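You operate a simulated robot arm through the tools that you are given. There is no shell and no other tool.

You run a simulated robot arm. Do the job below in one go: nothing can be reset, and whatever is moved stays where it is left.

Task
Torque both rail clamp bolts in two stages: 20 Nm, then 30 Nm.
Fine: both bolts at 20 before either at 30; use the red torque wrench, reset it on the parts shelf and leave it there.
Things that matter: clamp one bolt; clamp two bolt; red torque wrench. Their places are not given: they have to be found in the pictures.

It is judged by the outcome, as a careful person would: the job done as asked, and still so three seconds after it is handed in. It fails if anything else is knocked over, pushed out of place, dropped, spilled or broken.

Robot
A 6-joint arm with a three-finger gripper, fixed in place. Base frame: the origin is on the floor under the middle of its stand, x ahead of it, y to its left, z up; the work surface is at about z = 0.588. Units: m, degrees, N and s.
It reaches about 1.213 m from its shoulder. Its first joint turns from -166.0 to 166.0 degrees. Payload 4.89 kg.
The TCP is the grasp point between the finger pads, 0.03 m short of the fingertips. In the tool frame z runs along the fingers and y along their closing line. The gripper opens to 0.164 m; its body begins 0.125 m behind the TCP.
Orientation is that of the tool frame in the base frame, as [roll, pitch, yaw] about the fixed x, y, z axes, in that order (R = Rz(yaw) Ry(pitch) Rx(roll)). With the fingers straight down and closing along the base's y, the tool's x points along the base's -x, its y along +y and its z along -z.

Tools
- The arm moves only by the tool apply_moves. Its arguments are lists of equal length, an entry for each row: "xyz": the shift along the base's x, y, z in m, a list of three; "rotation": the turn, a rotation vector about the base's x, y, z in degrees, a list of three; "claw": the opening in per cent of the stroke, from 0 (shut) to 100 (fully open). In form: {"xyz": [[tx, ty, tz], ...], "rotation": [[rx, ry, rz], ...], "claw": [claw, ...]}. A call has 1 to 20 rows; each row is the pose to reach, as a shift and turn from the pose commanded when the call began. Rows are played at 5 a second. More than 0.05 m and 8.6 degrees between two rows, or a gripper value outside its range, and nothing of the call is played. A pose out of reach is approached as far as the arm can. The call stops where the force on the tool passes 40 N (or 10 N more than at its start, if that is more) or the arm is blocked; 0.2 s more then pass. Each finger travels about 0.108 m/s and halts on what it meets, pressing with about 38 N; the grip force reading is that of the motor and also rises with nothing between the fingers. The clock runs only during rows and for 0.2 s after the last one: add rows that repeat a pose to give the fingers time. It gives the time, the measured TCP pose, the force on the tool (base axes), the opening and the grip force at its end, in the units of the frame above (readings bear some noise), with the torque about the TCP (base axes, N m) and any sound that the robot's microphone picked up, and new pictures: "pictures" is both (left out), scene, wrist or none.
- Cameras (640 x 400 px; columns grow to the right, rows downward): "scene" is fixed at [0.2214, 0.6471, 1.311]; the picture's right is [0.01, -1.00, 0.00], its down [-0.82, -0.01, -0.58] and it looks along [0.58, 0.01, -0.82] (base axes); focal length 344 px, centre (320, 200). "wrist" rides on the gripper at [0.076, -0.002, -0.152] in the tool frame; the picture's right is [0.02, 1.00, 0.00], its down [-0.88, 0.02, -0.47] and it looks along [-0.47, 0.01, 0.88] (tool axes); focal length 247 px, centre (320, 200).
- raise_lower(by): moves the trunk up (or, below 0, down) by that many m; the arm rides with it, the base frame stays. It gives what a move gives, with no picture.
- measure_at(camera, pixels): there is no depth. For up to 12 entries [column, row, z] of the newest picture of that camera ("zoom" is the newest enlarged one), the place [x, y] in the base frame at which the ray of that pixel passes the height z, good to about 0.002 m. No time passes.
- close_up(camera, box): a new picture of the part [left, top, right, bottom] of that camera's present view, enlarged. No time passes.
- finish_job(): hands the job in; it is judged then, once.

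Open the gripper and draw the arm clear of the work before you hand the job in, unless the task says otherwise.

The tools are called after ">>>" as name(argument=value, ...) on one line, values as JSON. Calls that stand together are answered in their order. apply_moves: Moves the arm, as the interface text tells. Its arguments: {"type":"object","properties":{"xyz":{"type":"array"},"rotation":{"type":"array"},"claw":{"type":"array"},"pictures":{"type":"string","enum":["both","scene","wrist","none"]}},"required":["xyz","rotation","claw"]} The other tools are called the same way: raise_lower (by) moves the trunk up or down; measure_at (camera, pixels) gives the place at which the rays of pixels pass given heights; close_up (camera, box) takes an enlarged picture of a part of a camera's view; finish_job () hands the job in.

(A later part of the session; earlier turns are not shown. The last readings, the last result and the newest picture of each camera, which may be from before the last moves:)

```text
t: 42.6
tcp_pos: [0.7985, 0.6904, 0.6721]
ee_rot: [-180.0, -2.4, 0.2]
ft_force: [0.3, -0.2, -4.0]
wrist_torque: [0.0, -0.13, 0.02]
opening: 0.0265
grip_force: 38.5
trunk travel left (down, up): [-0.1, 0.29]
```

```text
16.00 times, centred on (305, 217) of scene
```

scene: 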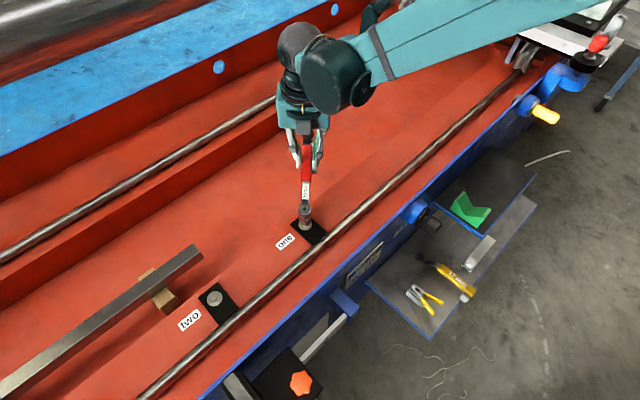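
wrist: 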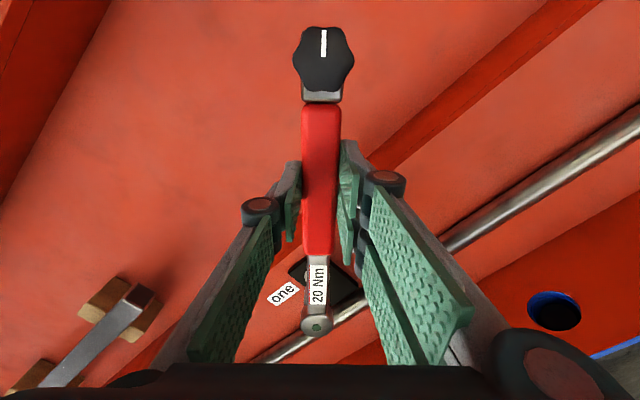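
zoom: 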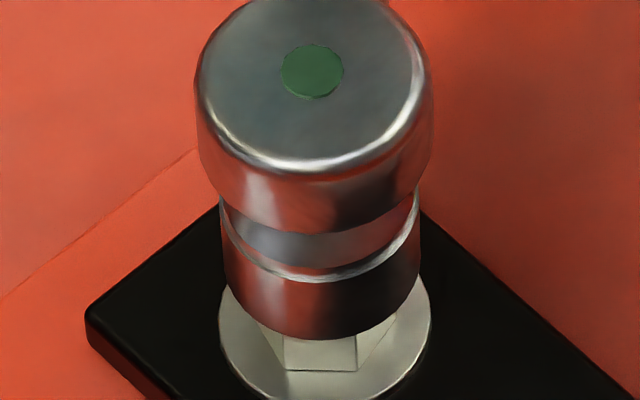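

Aligned within ~0.3 mm at about 6 mm above the hex. I lower 8 mm in 1.5–2 mm steps and check whether it goes on.

>>> apply_moves(xyz=[[0, 0, -0.003], [0, 0, -0.005], [0, 0, -0.0065], [0, 0, -0.008]], rotation=[[0, 0, 0], [0, 0, 0], [0, 0, 0], [0, 0, 0]], claw=[0, 0, 0, 0], pictures="scene")

>>> close_up(camera="scene", box=[295, 205, 315, 229])

```text
t: 43.6
tcp_pos: [0.7983, 0.6891, 0.665]
ee_rot: [-179.7, -2.5, 0.0]
ft_force: [-5.5, 0.7, -2.2]
wrist_torque: [-0.05, 0.39, 0.01]
opening: 0.0266
grip_force: 37.6
trunk travel left (down, up): [-0.1, 0.29]
```

scene: 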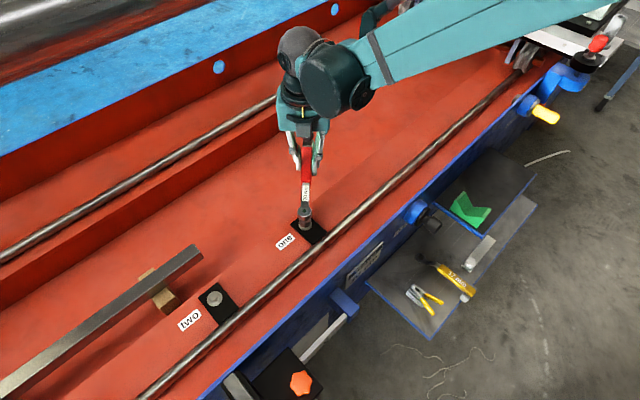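

```text
16.00 times, centred on (305, 217) of scene
```

zoom: 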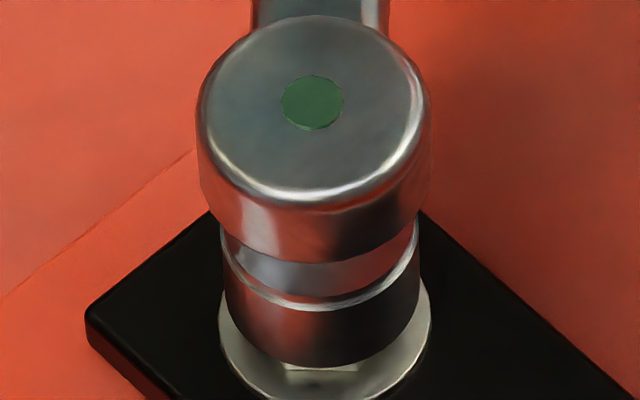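

The rim went lower this time (y≈366) with almost no vertical contact force, only -5.5 N in x. I ease x by -0.5 mm and continue down.

>>> apply_moves(xyz=[[-0.0005, 0.0005, 0], [-0.0005, 0.0005, -0.002], [-0.0005, 0.0005, -0.004], [-0.0005, 0.0005, -0.006]], rotation=[[0, 0, 0], [0, 0, 0], [0, 0, 0], [0, 0, 0]], claw=[0, 0, 0, 0], pictures="scene")

>>> close_up(camera="scene", box=[295, 205, 315, 229])

```text
t: 44.6
tcp_pos: [0.798, 0.6905, 0.658]
ee_rot: [-179.8, -2.5, 0.0]
ft_force: [-5.6, 0.2, -0.4]
wrist_torque: [-0.07, 0.49, 0.1]
opening: 0.0267
grip_force: 38.6
trunk travel left (down, up): [-0.1, 0.29]
```

scene: 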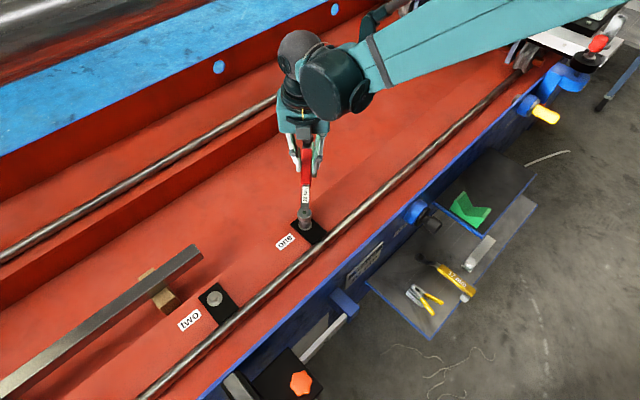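

```text
16.00 times, centred on (305, 217) of scene
```

zoom: 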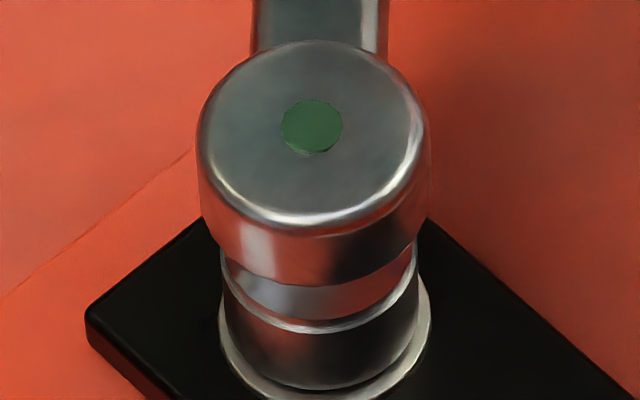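

The socket has dropped over the hex (hex fully covered, rim at y≈391). I lower 3 mm more to seat it fully on the washer.

>>> apply_moves(xyz=[[-0.0004, 0, -0.0015], [-0.0004, 0, -0.003], [-0.0004, 0, -0.003]], rotation=[[0, 0, 0], [0, 0, 0], [0, 0, 0]], claw=[0, 0, 0], pictures="both")

>>> close_up(camera="scene", box=[295, 207, 315, 231])

>>> close_up(camera="wrist", box=[260, 250, 380, 360])

```text
t: 45.4
tcp_pos: [0.7973, 0.6904, 0.6555]
ee_rot: [-179.8, -2.5, 0.1]
ft_force: [4.8, 1.0, 8.6]
wrist_torque: [0.01, 1.21, -0.11]
opening: 0.0265
grip_force: 38.1
trunk travel left (down, up): [-0.1, 0.29]
```

scene: 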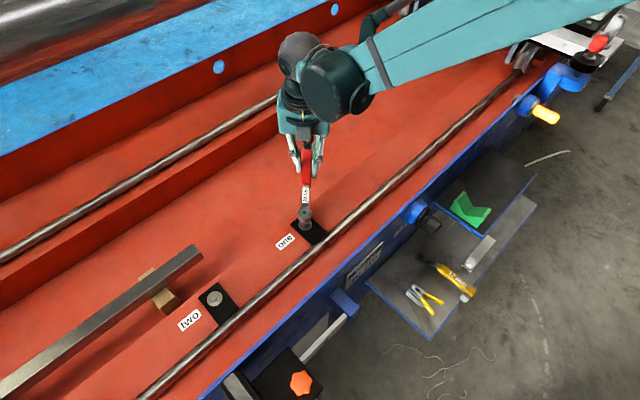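
wrist: 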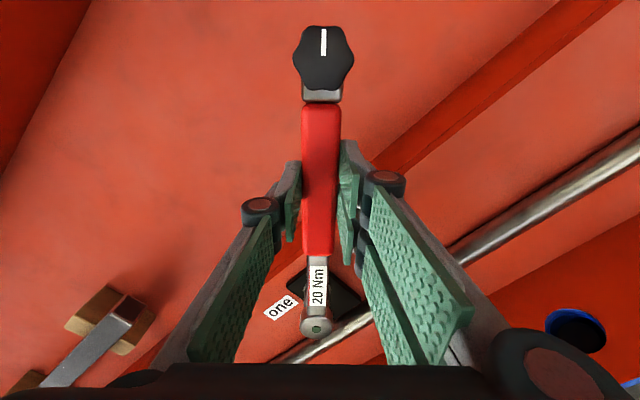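

```text
16.00 times, centred on (305, 219) of scene
```

zoom: 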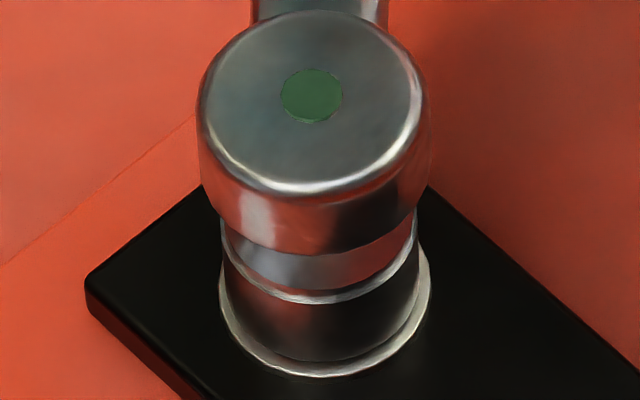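

```text
3.64 times, centred on (320, 305) of wrist
```

zoom: 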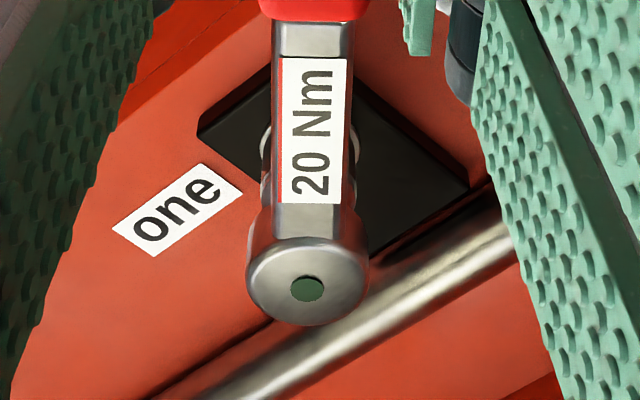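

Seated on the washer (fz +8.6 N). I relax 1 mm upward and begin tightening clockwise about the bolt axis, 4° in 1° steps, watching torque and sound.

>>> apply_moves(xyz=[[0, 0, 0.001], [0, -0.0026, 0.001], [-0.0001, -0.0051, 0.001], [-0.0002, -0.0077, 0.001], [-0.0004, -0.0103, 0.001]], rotation=[[0, 0, 0], [0, 0, -1], [0, 0, -2], [0, 0, -3], [0, 0, -4]], claw=[0, 0, 0, 0, 0], pictures="both")

>>> close_up(camera="wrist", box=[260, 250, 380, 360])

```text
t: 46.6
tcp_pos: [0.7972, 0.681, 0.6559]
ee_rot: [-179.9, -2.5, -3.9]
ft_force: [1.3, -1.6, -5.4]
wrist_torque: [-0.08, -0.27, 0.16]
opening: 0.0268
grip_force: 37.9
trunk travel left (down, up): [-0.1, 0.29]
```

scene: 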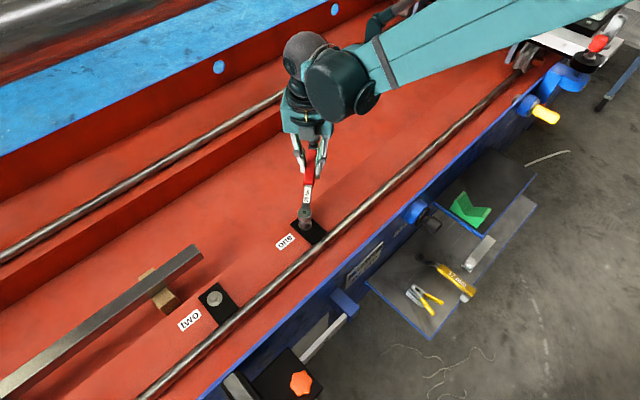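
wrist: 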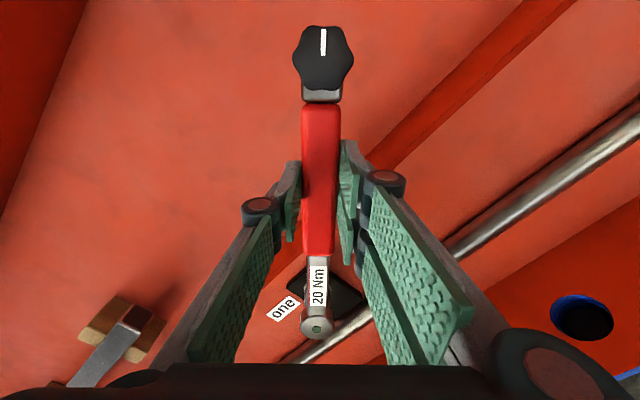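

```text
3.64 times, centred on (320, 305) of wrist
```

zoom: 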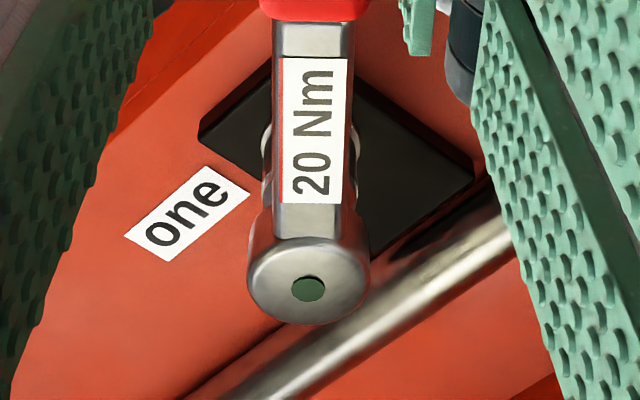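

Almost no torque yet, no sound. I continue clockwise 8° in 2° steps.

>>> apply_moves(xyz=[[-0.0004, -0.0051, 0], [-0.0011, -0.0102, 0], [-0.0019, -0.0153, 0], [-0.0029, -0.0203, 0]], rotation=[[0, 0, -2], [0, 0, -4], [0, 0, -6], [0, 0, -8]], claw=[0, 0, 0, 0], pictures="both")

>>> close_up(camera="scene", box=[295, 207, 315, 231])

```text
t: 47.6
tcp_pos: [0.7952, 0.6612, 0.6558]
ee_rot: [-179.8, -2.6, -12.0]
ft_force: [4.4, -3.2, -1.9]
wrist_torque: [-0.15, -0.15, 0.34]
opening: 0.0268
grip_force: 37.9
trunk travel left (down, up): [-0.1, 0.29]
```

scene: 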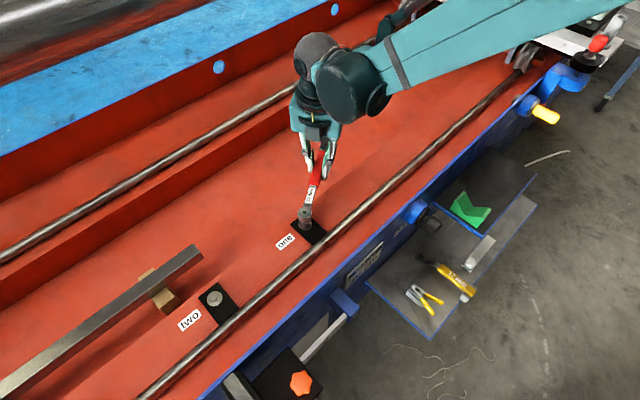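
wrist: 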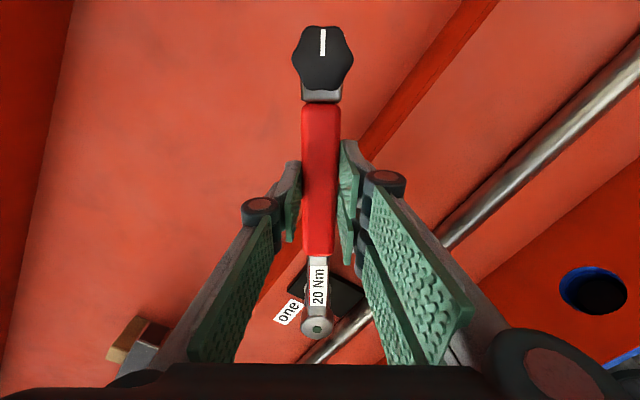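

```text
16.00 times, centred on (305, 219) of scene
```

zoom: 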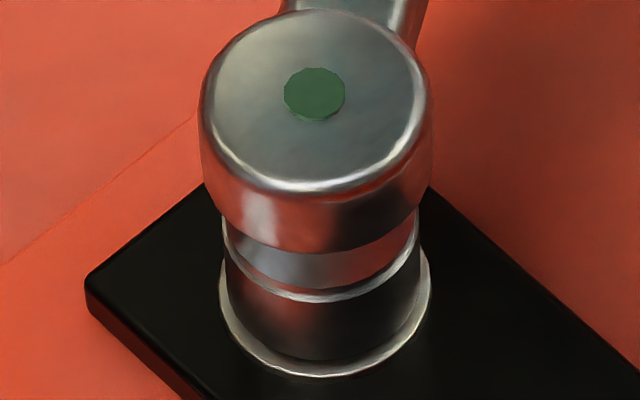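

Still turning freely with the socket on the hex. I continue clockwise another 18° in 3° steps (with a small re-centring), to φ≈-30°.

>>> apply_moves(xyz=[[-0.0013, -0.0077, 0], [-0.0035, -0.0151, 0], [-0.0061, -0.0224, 0], [-0.009, -0.0295, 0], [-0.0123, -0.0364, 0], [-0.016, -0.0432, 0]], rotation=[[0, 0, -3], [0, 0, -6], [0, 0, -9], [0, 0, -12], [0, 0, -15], [0, 0, -18]], claw=[0, 0, 0, 0, 0, 0], pictures="both")

>>> close_up(camera="scene", box=[295, 207, 315, 231])

```text
t: 49.0
tcp_pos: [0.7792, 0.6171, 0.6561]
ee_rot: [-179.8, -2.5, -30.0]
ft_force: [5.2, -9.9, -0.8]
wrist_torque: [-0.51, -0.23, 1.02]
opening: 0.0267
grip_force: 37.8
trunk travel left (down, up): [-0.1, 0.29]
```

scene: 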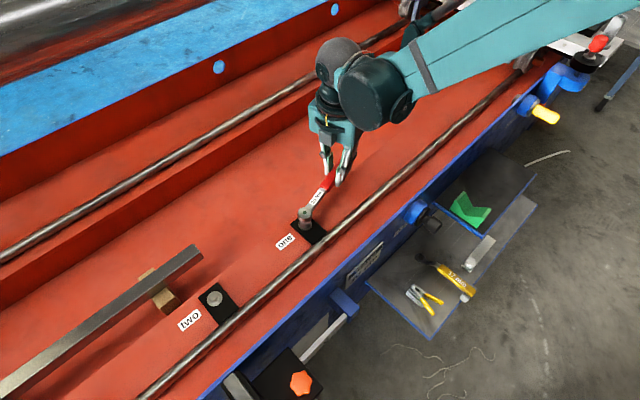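
wrist: 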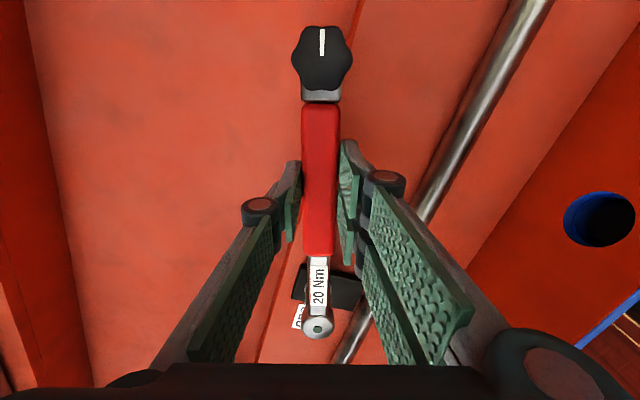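

```text
16.00 times, centred on (305, 219) of scene
```

zoom: 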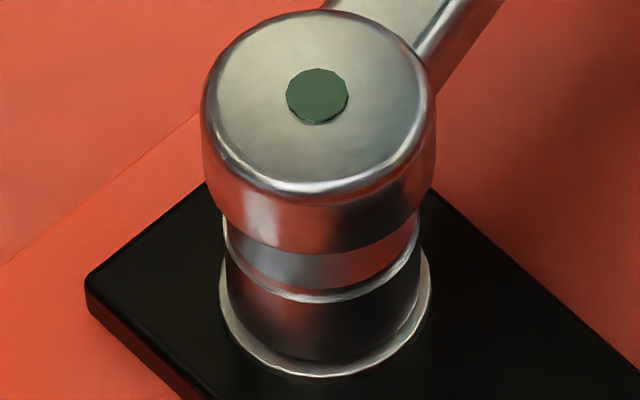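

Torque is still small (about 0.1–0.2 N m), the bolt turns with the wrench. I check the rail's position to know how far clockwise I can swing before the fingers reach it.

>>> measure_at(camera="scene", pixels=[[329, 234, 0.6], [329, 234, 0.62], [350, 212, 0.6], [350, 212, 0.62], [380, 190, 0.6], [380, 190, 0.62]])

>>> close_up(camera="scene", box=[280, 120, 400, 250])

```text
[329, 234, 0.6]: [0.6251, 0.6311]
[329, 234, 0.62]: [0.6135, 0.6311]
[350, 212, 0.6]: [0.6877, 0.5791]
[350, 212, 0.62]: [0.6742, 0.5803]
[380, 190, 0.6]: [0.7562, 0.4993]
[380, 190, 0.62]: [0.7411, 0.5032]
```

```text
3.08 times, centred on (340, 185) of scene
```

zoom: 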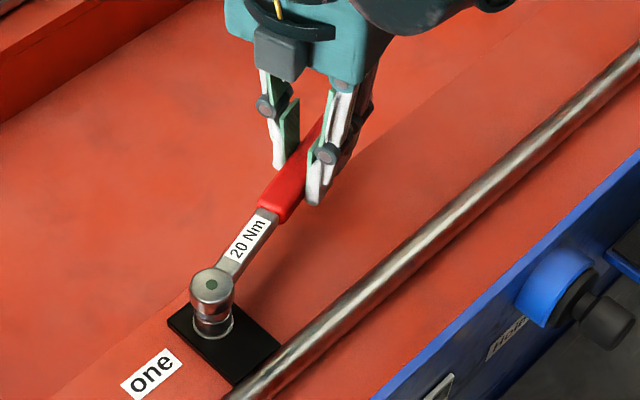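

The rail is at n≈0.888; at φ=-45° the fingers still clear it by about 1 cm. I continue clockwise to -45° with L corrected to 0.149.

>>> apply_moves(xyz=[[0.0002, -0.0008, 0], [-0.0038, -0.0075, 0], [-0.0083, -0.0139, 0], [-0.013, -0.0201, 0], [-0.0181, -0.026, 0], [-0.0234, -0.0317, 0]], rotation=[[0, 0, 0], [0, 0, -3], [0, 0, -6], [0, 0, -9], [0, 0, -12], [0, 0, -15]], claw=[0, 0, 0, 0, 0, 0], pictures="both")

>>> close_up(camera="scene", box=[280, 120, 400, 250])

```text
t: 50.4
tcp_pos: [0.7543, 0.5863, 0.6563]
ee_rot: [-179.8, -2.5, -45.0]
ft_force: [-3.1, 0.7, 2.5]
wrist_torque: [0.22, 0.51, 0.66]
opening: 0.0267
grip_force: 38.0
trunk travel left (down, up): [-0.1, 0.29]
```

scene: 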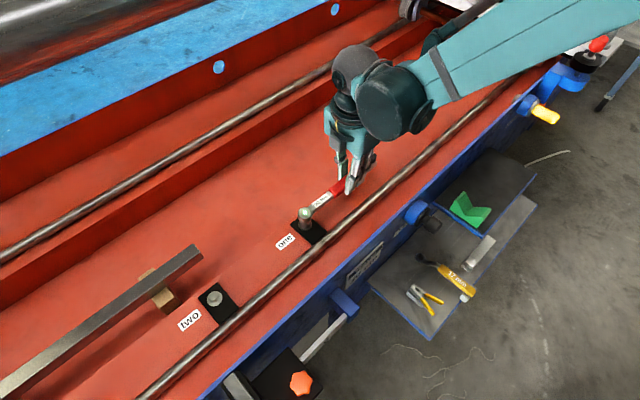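
wrist: 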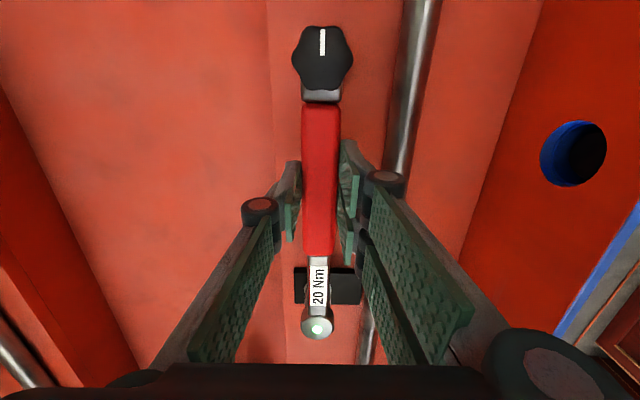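

```text
3.08 times, centred on (340, 185) of scene
```

zoom: 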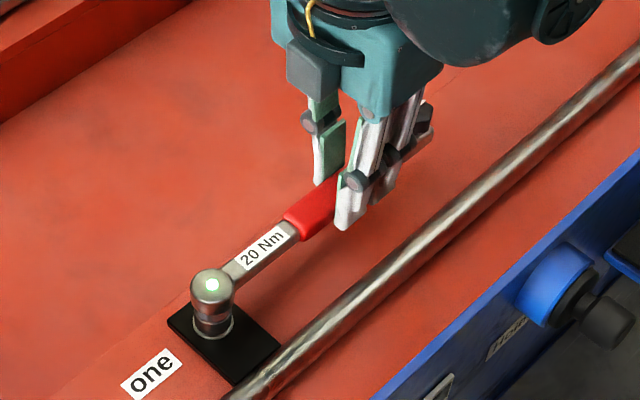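

The green dot on the wrench head has lit up – an indicator lamp. I enlarge it.

>>> close_up(camera="scene", box=[295, 205, 315, 231])

>>> close_up(camera="wrist", box=[260, 250, 380, 360])

```text
15.38 times, centred on (305, 218) of scene
```

zoom: 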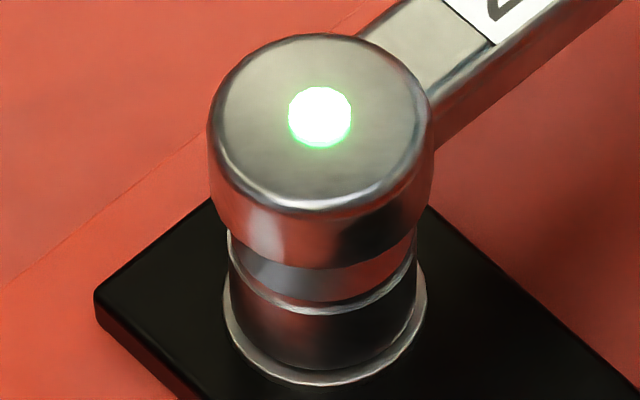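

```text
3.64 times, centred on (320, 305) of wrist
```

zoom: 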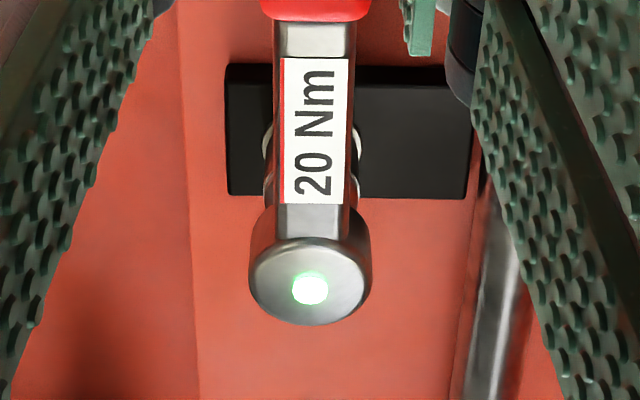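

The lamp is lit with the 20 Nm setting: bolt one has reached 20 Nm. I hold one moment without moving further to confirm.

>>> apply_moves(xyz=[[0, 0, 0]], rotation=[[0, 0, 0]], claw=[0], pictures="scene")

>>> close_up(camera="scene", box=[285, 195, 325, 235])

```text
t: 50.8
tcp_pos: [0.7547, 0.5853, 0.6556]
ee_rot: [-179.7, -2.5, -44.9]
ft_force: [-5.0, 1.7, 1.1]
wrist_torque: [0.21, 0.49, 0.55]
opening: 0.027
grip_force: 38.5
trunk travel left (down, up): [-0.1, 0.29]
```

scene: 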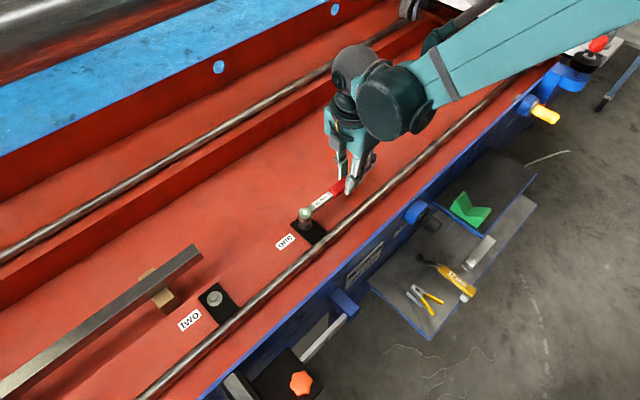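

```text
10.00 times, centred on (305, 215) of scene
```

zoom: 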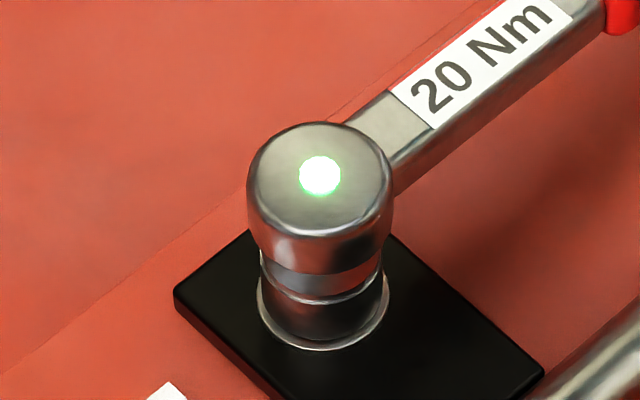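

The lamp stays lit. I back off 1.5° (inside the hex play) and lift straight up, then look at the bolt and lamp.

>>> apply_moves(xyz=[[0.0013, 0.0014, 0], [0.0024, 0.0027, 0.002], [0.0024, 0.0027, 0.006], [0.0024, 0.0027, 0.012], [0.0024, 0.0027, 0.02], [0.0024, 0.0027, 0.04], [0.0024, 0.0027, 0.06], [0.0024, 0.0027, 0.06]], rotation=[[0, 0, 0.8], [0, 0, 1.5], [0, 0, 1.5], [0, 0, 1.5], [0, 0, 1.5], [0, 0, 1.5], [0, 0, 1.5], [0, 0, 1.5]], claw=[0, 0, 0, 0, 0, 0, 0, 0], pictures="both")

>>> close_up(camera="scene", box=[285, 185, 325, 235])

>>> close_up(camera="wrist", box=[260, 250, 380, 360])

```text
t: 52.6
tcp_pos: [0.7573, 0.5891, 0.7153]
ee_rot: [-179.8, -2.5, -43.2]
ft_force: [-0.1, -0.6, -3.3]
wrist_torque: [-0.06, -0.07, 0.01]
opening: 0.0265
grip_force: 37.8
trunk travel left (down, up): [-0.1, 0.29]
```

scene: 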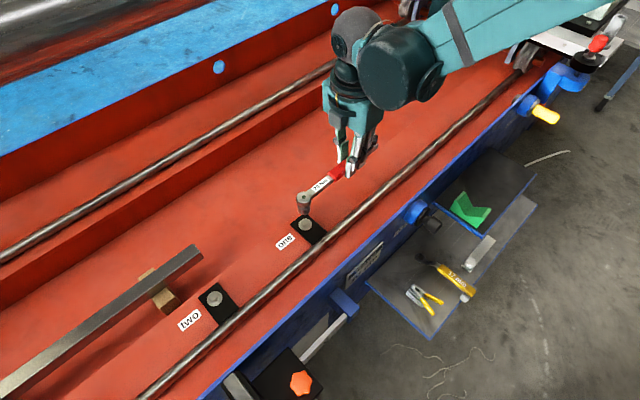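
wrist: 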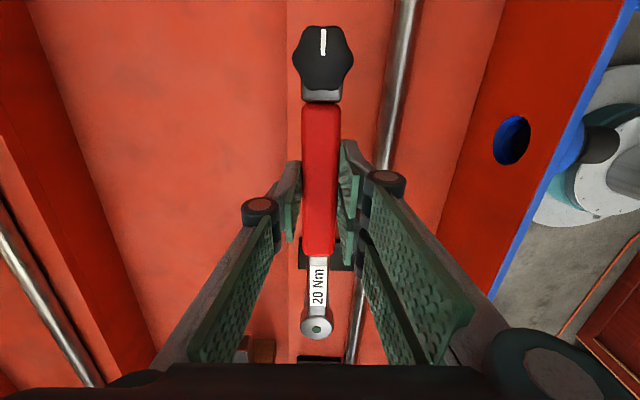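

```text
8.00 times, centred on (305, 210) of scene
```

zoom: 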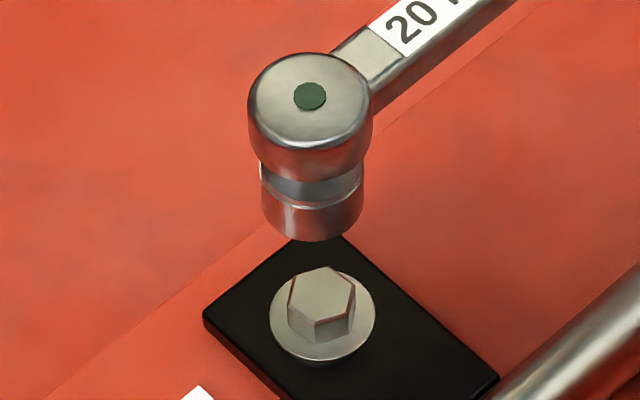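

```text
3.64 times, centred on (320, 305) of wrist
```

zoom: 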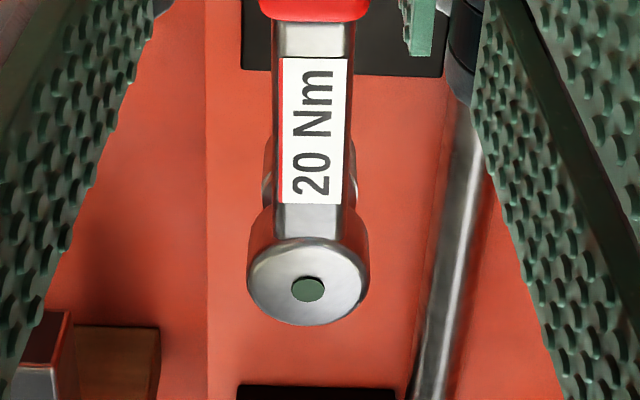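

Released; bolt one's hex has turned and the lamp went dark after lifting. I take close-ups of both bolts to read hex orientations.

>>> close_up(camera="scene", box=[295, 212, 315, 232])

>>> close_up(camera="scene", box=[204, 287, 226, 309])

```text
16.00 times, centred on (305, 222) of scene
```

zoom: 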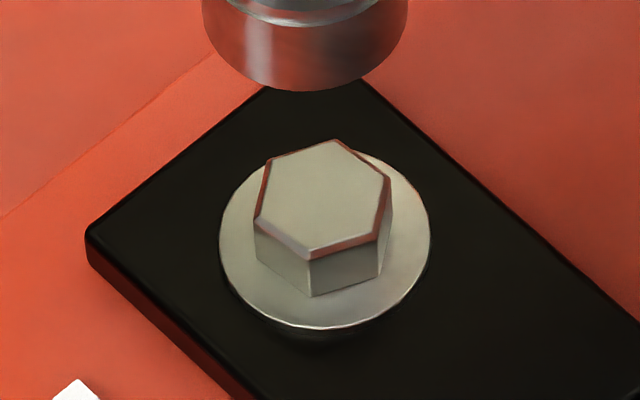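

```text
16.00 times, centred on (215, 298) of scene
```

zoom: 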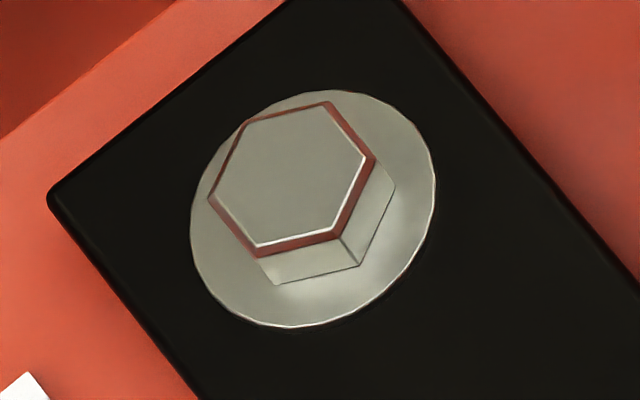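

I measure bolt two's hex top corners in the newest enlargement to get its exact orientation and centre.

>>> measure_at(camera="zoom", pixels=[[242, 124, 0.615], [330, 103, 0.615], [374, 158, 0.615], [340, 240, 0.615], [256, 255, 0.615], [208, 195, 0.615], [313, 209, 0.603], [292, 179, 0.615]])

>>> close_up(camera="scene", box=[295, 212, 315, 232])

```text
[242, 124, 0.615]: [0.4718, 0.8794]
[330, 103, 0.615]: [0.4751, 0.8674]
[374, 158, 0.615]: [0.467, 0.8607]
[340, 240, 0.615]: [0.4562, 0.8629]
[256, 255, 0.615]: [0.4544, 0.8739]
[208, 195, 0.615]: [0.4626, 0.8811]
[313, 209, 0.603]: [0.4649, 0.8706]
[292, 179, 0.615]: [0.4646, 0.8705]
```

```text
16.00 times, centred on (305, 222) of scene
```

zoom: 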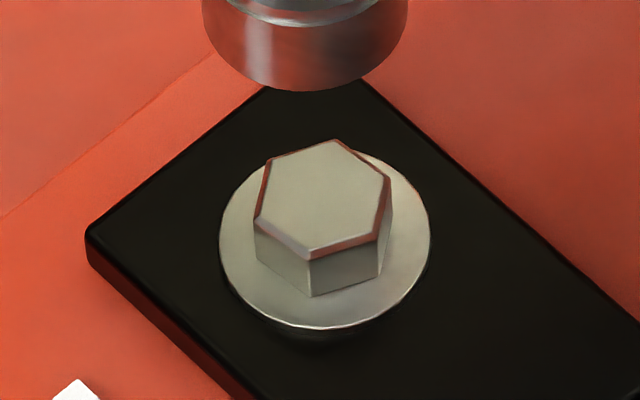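

Bolt two: centre (0.4645,0.8709), corners at 44° mod 60, so the socket should seat at φ=14° or -46°. Now I measure bolt one's corners in this enlargement for later.

>>> measure_at(camera="zoom", pixels=[[335, 140, 0.615], [389, 178, 0.615], [377, 234, 0.615], [310, 250, 0.615], [256, 219, 0.615], [268, 160, 0.615], [257, 262, 0.603], [312, 296, 0.603], [378, 276, 0.603]])

>>> close_up(camera="scene", box=[170, 230, 220, 280])

```text
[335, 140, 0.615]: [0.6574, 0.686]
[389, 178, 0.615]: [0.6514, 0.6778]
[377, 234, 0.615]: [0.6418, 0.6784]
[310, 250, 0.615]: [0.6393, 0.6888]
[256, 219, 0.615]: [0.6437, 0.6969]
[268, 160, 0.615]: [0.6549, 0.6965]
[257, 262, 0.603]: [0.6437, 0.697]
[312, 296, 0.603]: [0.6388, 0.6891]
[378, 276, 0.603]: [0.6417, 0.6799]
```

```text
8.00 times, centred on (195, 255) of scene
```

zoom: 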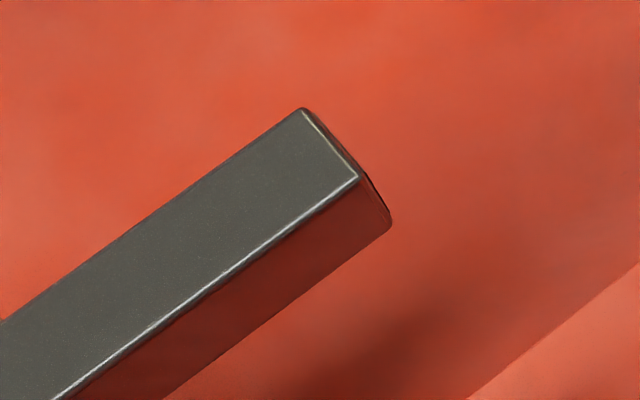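

Bolt one's corners moved to 52° mod 60 (it turned ~50° to reach 20 Nm). The steel bar's top is near z≈0.60, below the fingertips at work height, so I carry the wrench to bolt two at φ=14°, z≈0.73, also correcting the pitch by -0.8°.

>>> apply_moves(xyz=[[-0.0183, 0.0401, 0.01], [-0.0367, 0.0802, 0.02], [-0.055, 0.1203, 0.02], [-0.0734, 0.1605, 0.02], [-0.0917, 0.2006, 0.02], [-0.11, 0.2407, 0.02], [-0.1284, 0.2808, 0.02], [-0.1467, 0.3209, 0.02], [-0.1467, 0.3209, 0.02]], rotation=[[0, -0.1, 7.15], [0, -0.2, 14.3], [-0.1, -0.3, 21.45], [-0.1, -0.4, 28.6], [-0.15, -0.5, 35.75], [-0.2, -0.6, 42.9], [-0.2, -0.7, 50.05], [-0.22, -0.81, 57.2], [-0.22, -0.81, 57.2]], claw=[0, 0, 0, 0, 0, 0, 0, 0, 0], pictures="both")

>>> close_up(camera="scene", box=[190, 255, 250, 315])

>>> close_up(camera="wrist", box=[80, 200, 380, 370])

```text
t: 54.6
tcp_pos: [0.6104, 0.9097, 0.736]
ee_rot: [-179.7, -3.2, 14.0]
ft_force: [-0.6, -0.2, -3.8]
wrist_torque: [0.07, -0.17, -0.03]
opening: 0.0266
grip_force: 38.3
trunk travel left (down, up): [-0.1, 0.29]
```

scene: 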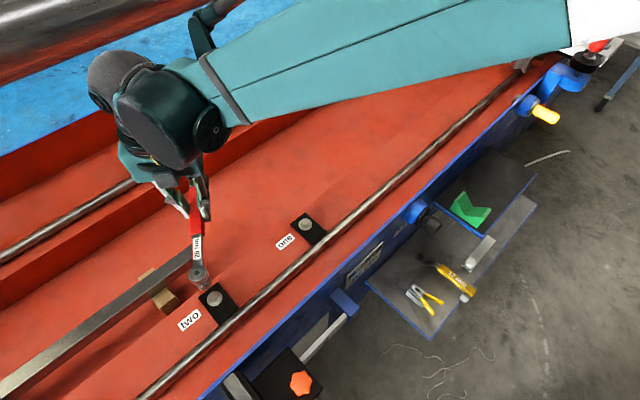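
wrist: 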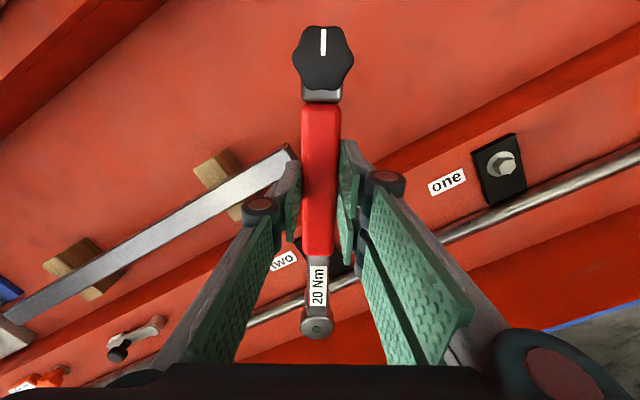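

```text
6.67 times, centred on (220, 285) of scene
```

zoom: 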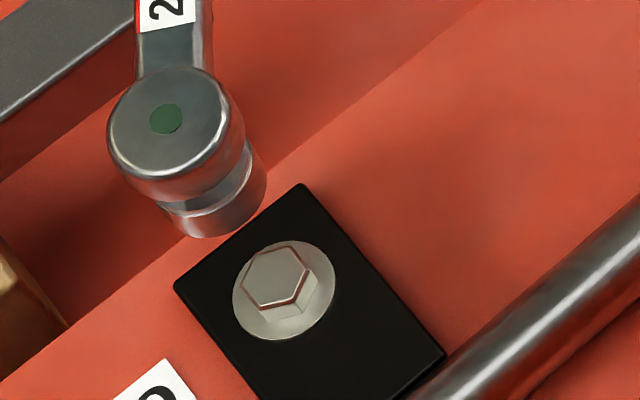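

```text
2.13 times, centred on (230, 285) of wrist
```

zoom: 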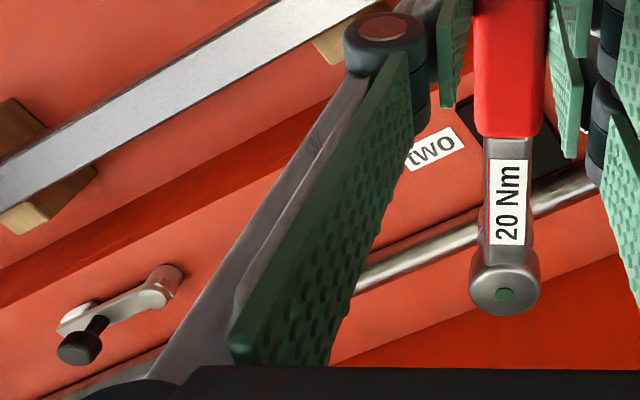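

The bar's end is close to the single finger's side. I enlarge the bar end in both cameras to determine its top height precisely.

>>> close_up(camera="wrist", box=[250, 120, 320, 190])

>>> close_up(camera="scene", box=[150, 220, 230, 290])

```text
5.71 times, centred on (285, 155) of wrist
```

zoom: 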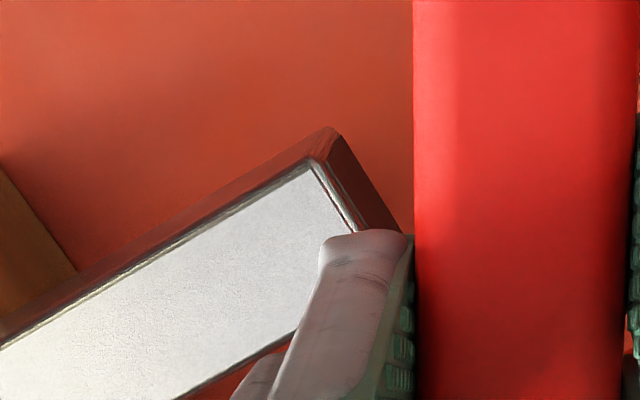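

```text
5.71 times, centred on (190, 255) of scene
```

zoom: 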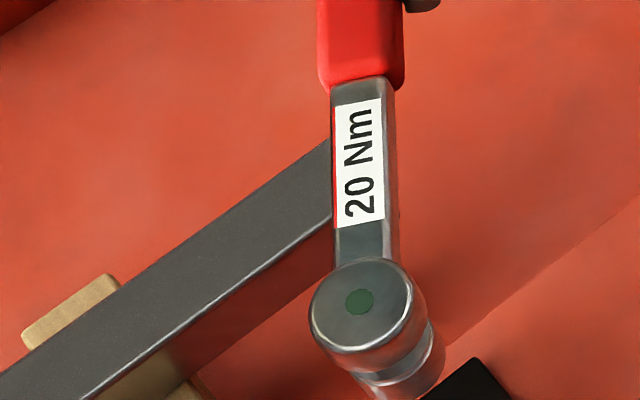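

I measure the bar's top end corners: wrist (283.6,148) and (290.6,159.9), scene (192.9,243.5) and (199.75,252.1).

>>> measure_at(camera="wrist", pixels=[[283.6, 148, 0.58], [283.6, 148, 0.62], [283.6, 148, 0.66], [290.6, 159.9, 0.58], [290.6, 159.9, 0.62], [290.6, 159.9, 0.66]])

>>> measure_at(camera="scene", pixels=[[192.9, 243.5, 0.58], [192.9, 243.5, 0.62], [192.9, 243.5, 0.66], [199.75, 252.1, 0.58], [199.75, 252.1, 0.62], [199.75, 252.1, 0.66]])

```text
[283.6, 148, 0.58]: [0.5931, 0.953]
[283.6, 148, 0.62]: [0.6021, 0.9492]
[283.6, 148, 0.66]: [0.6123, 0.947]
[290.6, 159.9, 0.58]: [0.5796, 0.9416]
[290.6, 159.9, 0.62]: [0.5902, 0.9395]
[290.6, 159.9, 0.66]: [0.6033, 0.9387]
```

```text
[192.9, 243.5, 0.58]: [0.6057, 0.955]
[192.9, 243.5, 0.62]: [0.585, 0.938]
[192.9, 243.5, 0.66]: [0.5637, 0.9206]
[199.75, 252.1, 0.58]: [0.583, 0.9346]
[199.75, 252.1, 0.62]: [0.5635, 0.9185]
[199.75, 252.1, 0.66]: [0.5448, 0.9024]
```

The bar's top is at z≈0.59, about 3 cm below the fingertips at working height. I lower to z≈0.685 over bolt two and compare.

>>> apply_moves(xyz=[[0, 0, -0.02], [0, 0, -0.04], [0, 0, -0.052], [0, 0, -0.052]], rotation=[[0, 0, 0], [0, 0, 0], [0, 0, 0], [0, 0, 0]], claw=[0, 0, 0, 0], pictures="scene")

>>> close_up(camera="scene", box=[203, 280, 227, 304])

```text
t: 55.6
tcp_pos: [0.6115, 0.9093, 0.6851]
ee_rot: [-180.0, -3.3, 13.7]
ft_force: [0.6, -0.4, -2.9]
wrist_torque: [0.05, -0.11, 0.0]
opening: 0.027
grip_force: 38.1
trunk travel left (down, up): [-0.1, 0.29]
```

scene: 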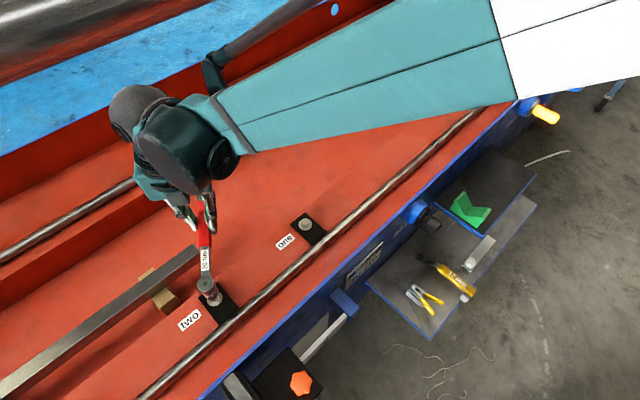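

```text
16.00 times, centred on (215, 292) of scene
```

zoom: 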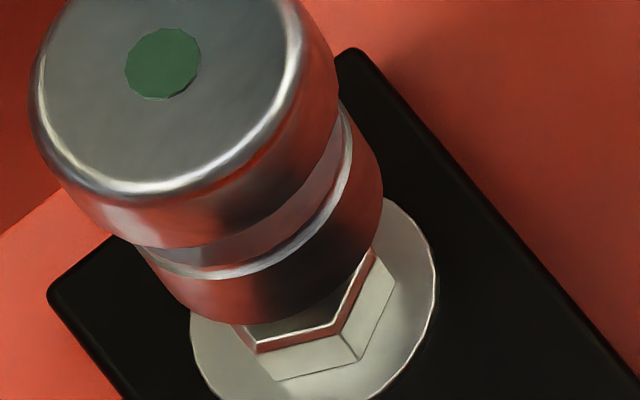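

Socket bottom centre ≈(262,217) in the enlargement versus the expected ≈(265,236) for this height: about 2 mm too far in +x. I shift -1.5 mm x, -0.5 mm y and lower 10 mm.

>>> apply_moves(xyz=[[-0.0015, -0.0005, 0], [-0.0015, -0.0005, -0.005], [-0.0015, -0.0005, -0.01], [-0.0015, -0.0005, -0.01]], rotation=[[0, 0, 0], [0, 0, 0], [0, 0, 0], [0, 0, 0]], claw=[0, 0, 0, 0], pictures="scene")

>>> close_up(camera="scene", box=[203, 282, 227, 306])

```text
t: 56.6
tcp_pos: [0.6093, 0.909, 0.6749]
ee_rot: [-179.8, -3.4, 13.7]
ft_force: [-0.4, -0.5, -3.0]
wrist_torque: [0.02, -0.11, -0.01]
opening: 0.0268
grip_force: 37.4
trunk travel left (down, up): [-0.1, 0.29]
```

scene: 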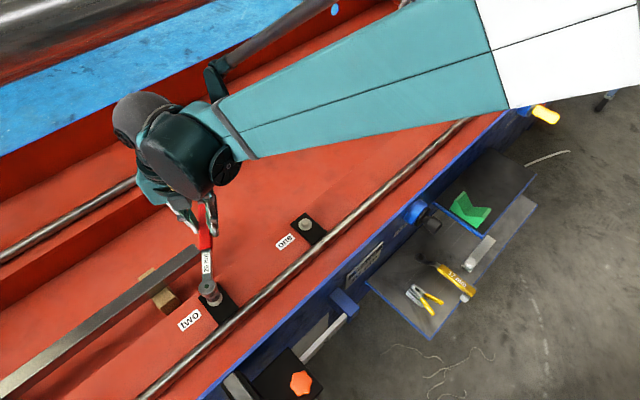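

```text
16.00 times, centred on (215, 294) of scene
```

zoom: 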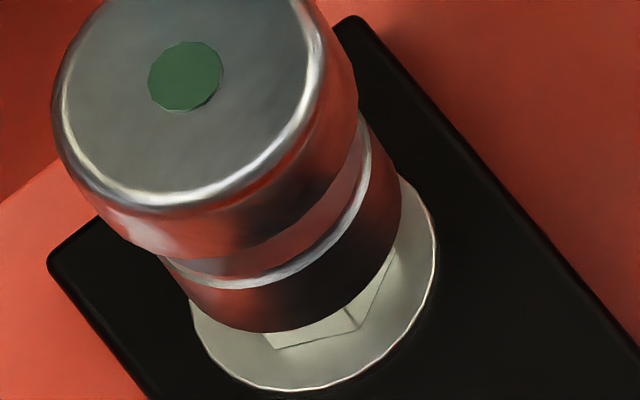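

Now the socket centre (≈285,223) matches the expected (281,227) within 0.6 mm. I lower 9 mm in small steps, watching forces.

>>> apply_moves(xyz=[[-0.0005, 0.0003, -0.003], [-0.0005, 0.0003, -0.005], [-0.0005, 0.0003, -0.007], [-0.0005, 0.0003, -0.009]], rotation=[[0, 0, 0.2], [0, 0, 0.2], [0, 0, 0.2], [0, 0, 0.2]], claw=[0, 0, 0, 0], pictures="scene")

>>> close_up(camera="scene", box=[203, 282, 227, 306])

```text
t: 57.6
tcp_pos: [0.609, 0.9102, 0.6668]
ee_rot: [-179.8, -3.3, 14.0]
ft_force: [4.7, 6.4, 6.6]
wrist_torque: [0.06, 1.12, -0.72]
opening: 0.0267
grip_force: 38.0
trunk travel left (down, up): [-0.1, 0.29]
```

scene: 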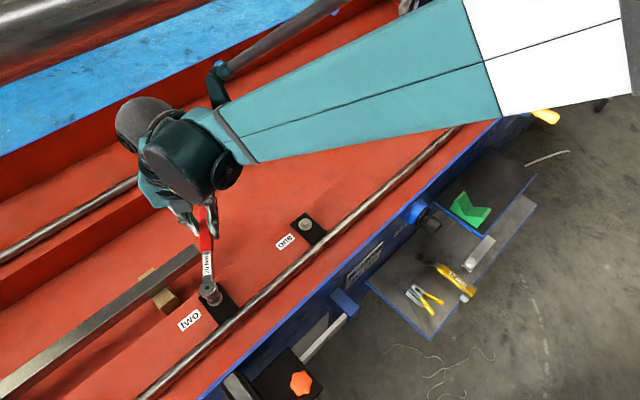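

```text
16.00 times, centred on (215, 294) of scene
```

zoom: 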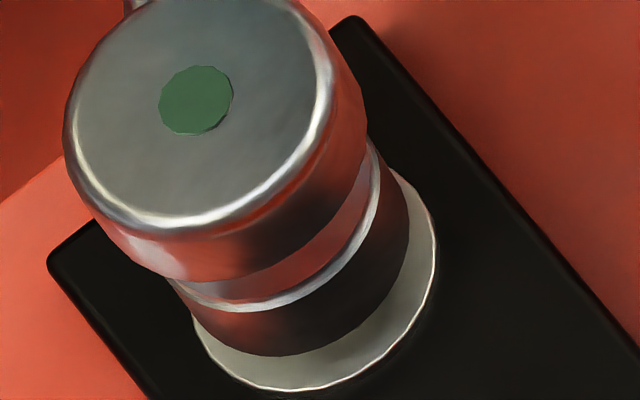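

Contact with about 10 N vertical and a lateral push of (+4.7,+6.4) N, rim at the chamfer level. I comply by shifting +0.2 mm x, +1.4 mm y and press slightly.

>>> apply_moves(xyz=[[0.0001, 0.0007, 0.0005], [0.0002, 0.0014, 0.0005], [0.0002, 0.0014, -0.0005], [0.0002, 0.0014, -0.0015]], rotation=[[0, 0, 0], [0, 0, 0], [0, 0, 0], [0, 0, 0]], claw=[0, 0, 0, 0], pictures="scene")

>>> close_up(camera="scene", box=[203, 282, 227, 306])

```text
t: 58.6
tcp_pos: [0.6085, 0.9102, 0.6625]
ee_rot: [-179.8, -3.3, 13.9]
ft_force: [7.2, 2.9, 8.4]
wrist_torque: [-0.33, 1.09, -0.12]
opening: 0.0268
grip_force: 38.2
trunk travel left (down, up): [-0.1, 0.29]
```

scene: 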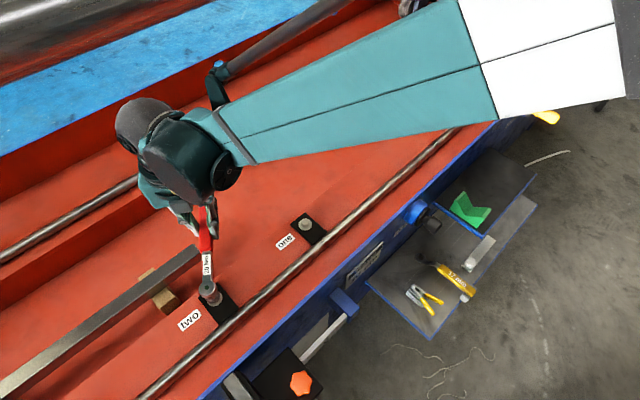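

```text
16.00 times, centred on (215, 294) of scene
```

zoom: 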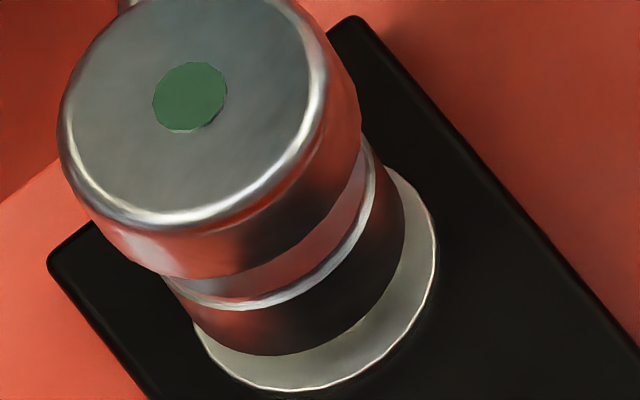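

Still not dropped; the remaining push is outward along the handle (~7.7 N). I move 0.6 mm outward and wiggle ±2.5° about the bolt with the same light pressure.

>>> apply_moves(xyz=[[0.0006, 0.0001, 0.001], [-0.001, 0.0064, 0.001], [0.0006, 0.0001, 0.001], [0.0019, -0.0062, 0.001], [0.0006, 0.0001, 0.001]], rotation=[[0, 0, 0], [0, 0, 2.5], [0, 0, 0], [0, 0, -2.5], [0, 0, 0]], claw=[0, 0, 0, 0, 0], pictures="scene")

>>> close_up(camera="scene", box=[203, 282, 227, 306])

```text
t: 59.8
tcp_pos: [0.6086, 0.9128, 0.665]
ee_rot: [-179.9, -3.3, 14.1]
ft_force: [0.9, 0.1, -4.0]
wrist_torque: [0.05, -0.12, -0.02]
opening: 0.0267
grip_force: 37.6
trunk travel left (down, up): [-0.1, 0.29]
```

scene: 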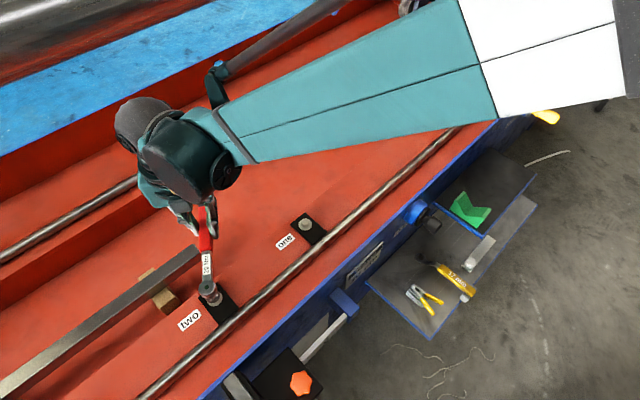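

```text
16.00 times, centred on (215, 294) of scene
```

zoom: 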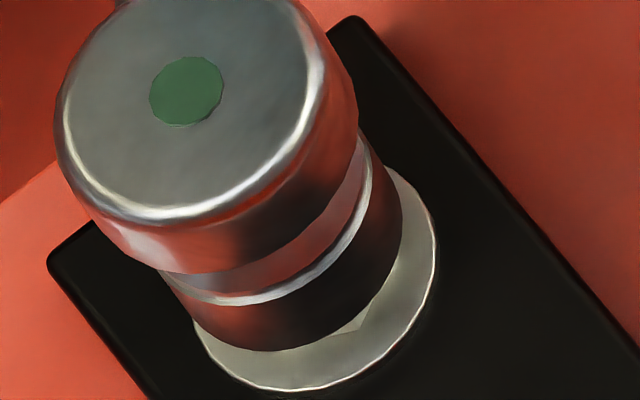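

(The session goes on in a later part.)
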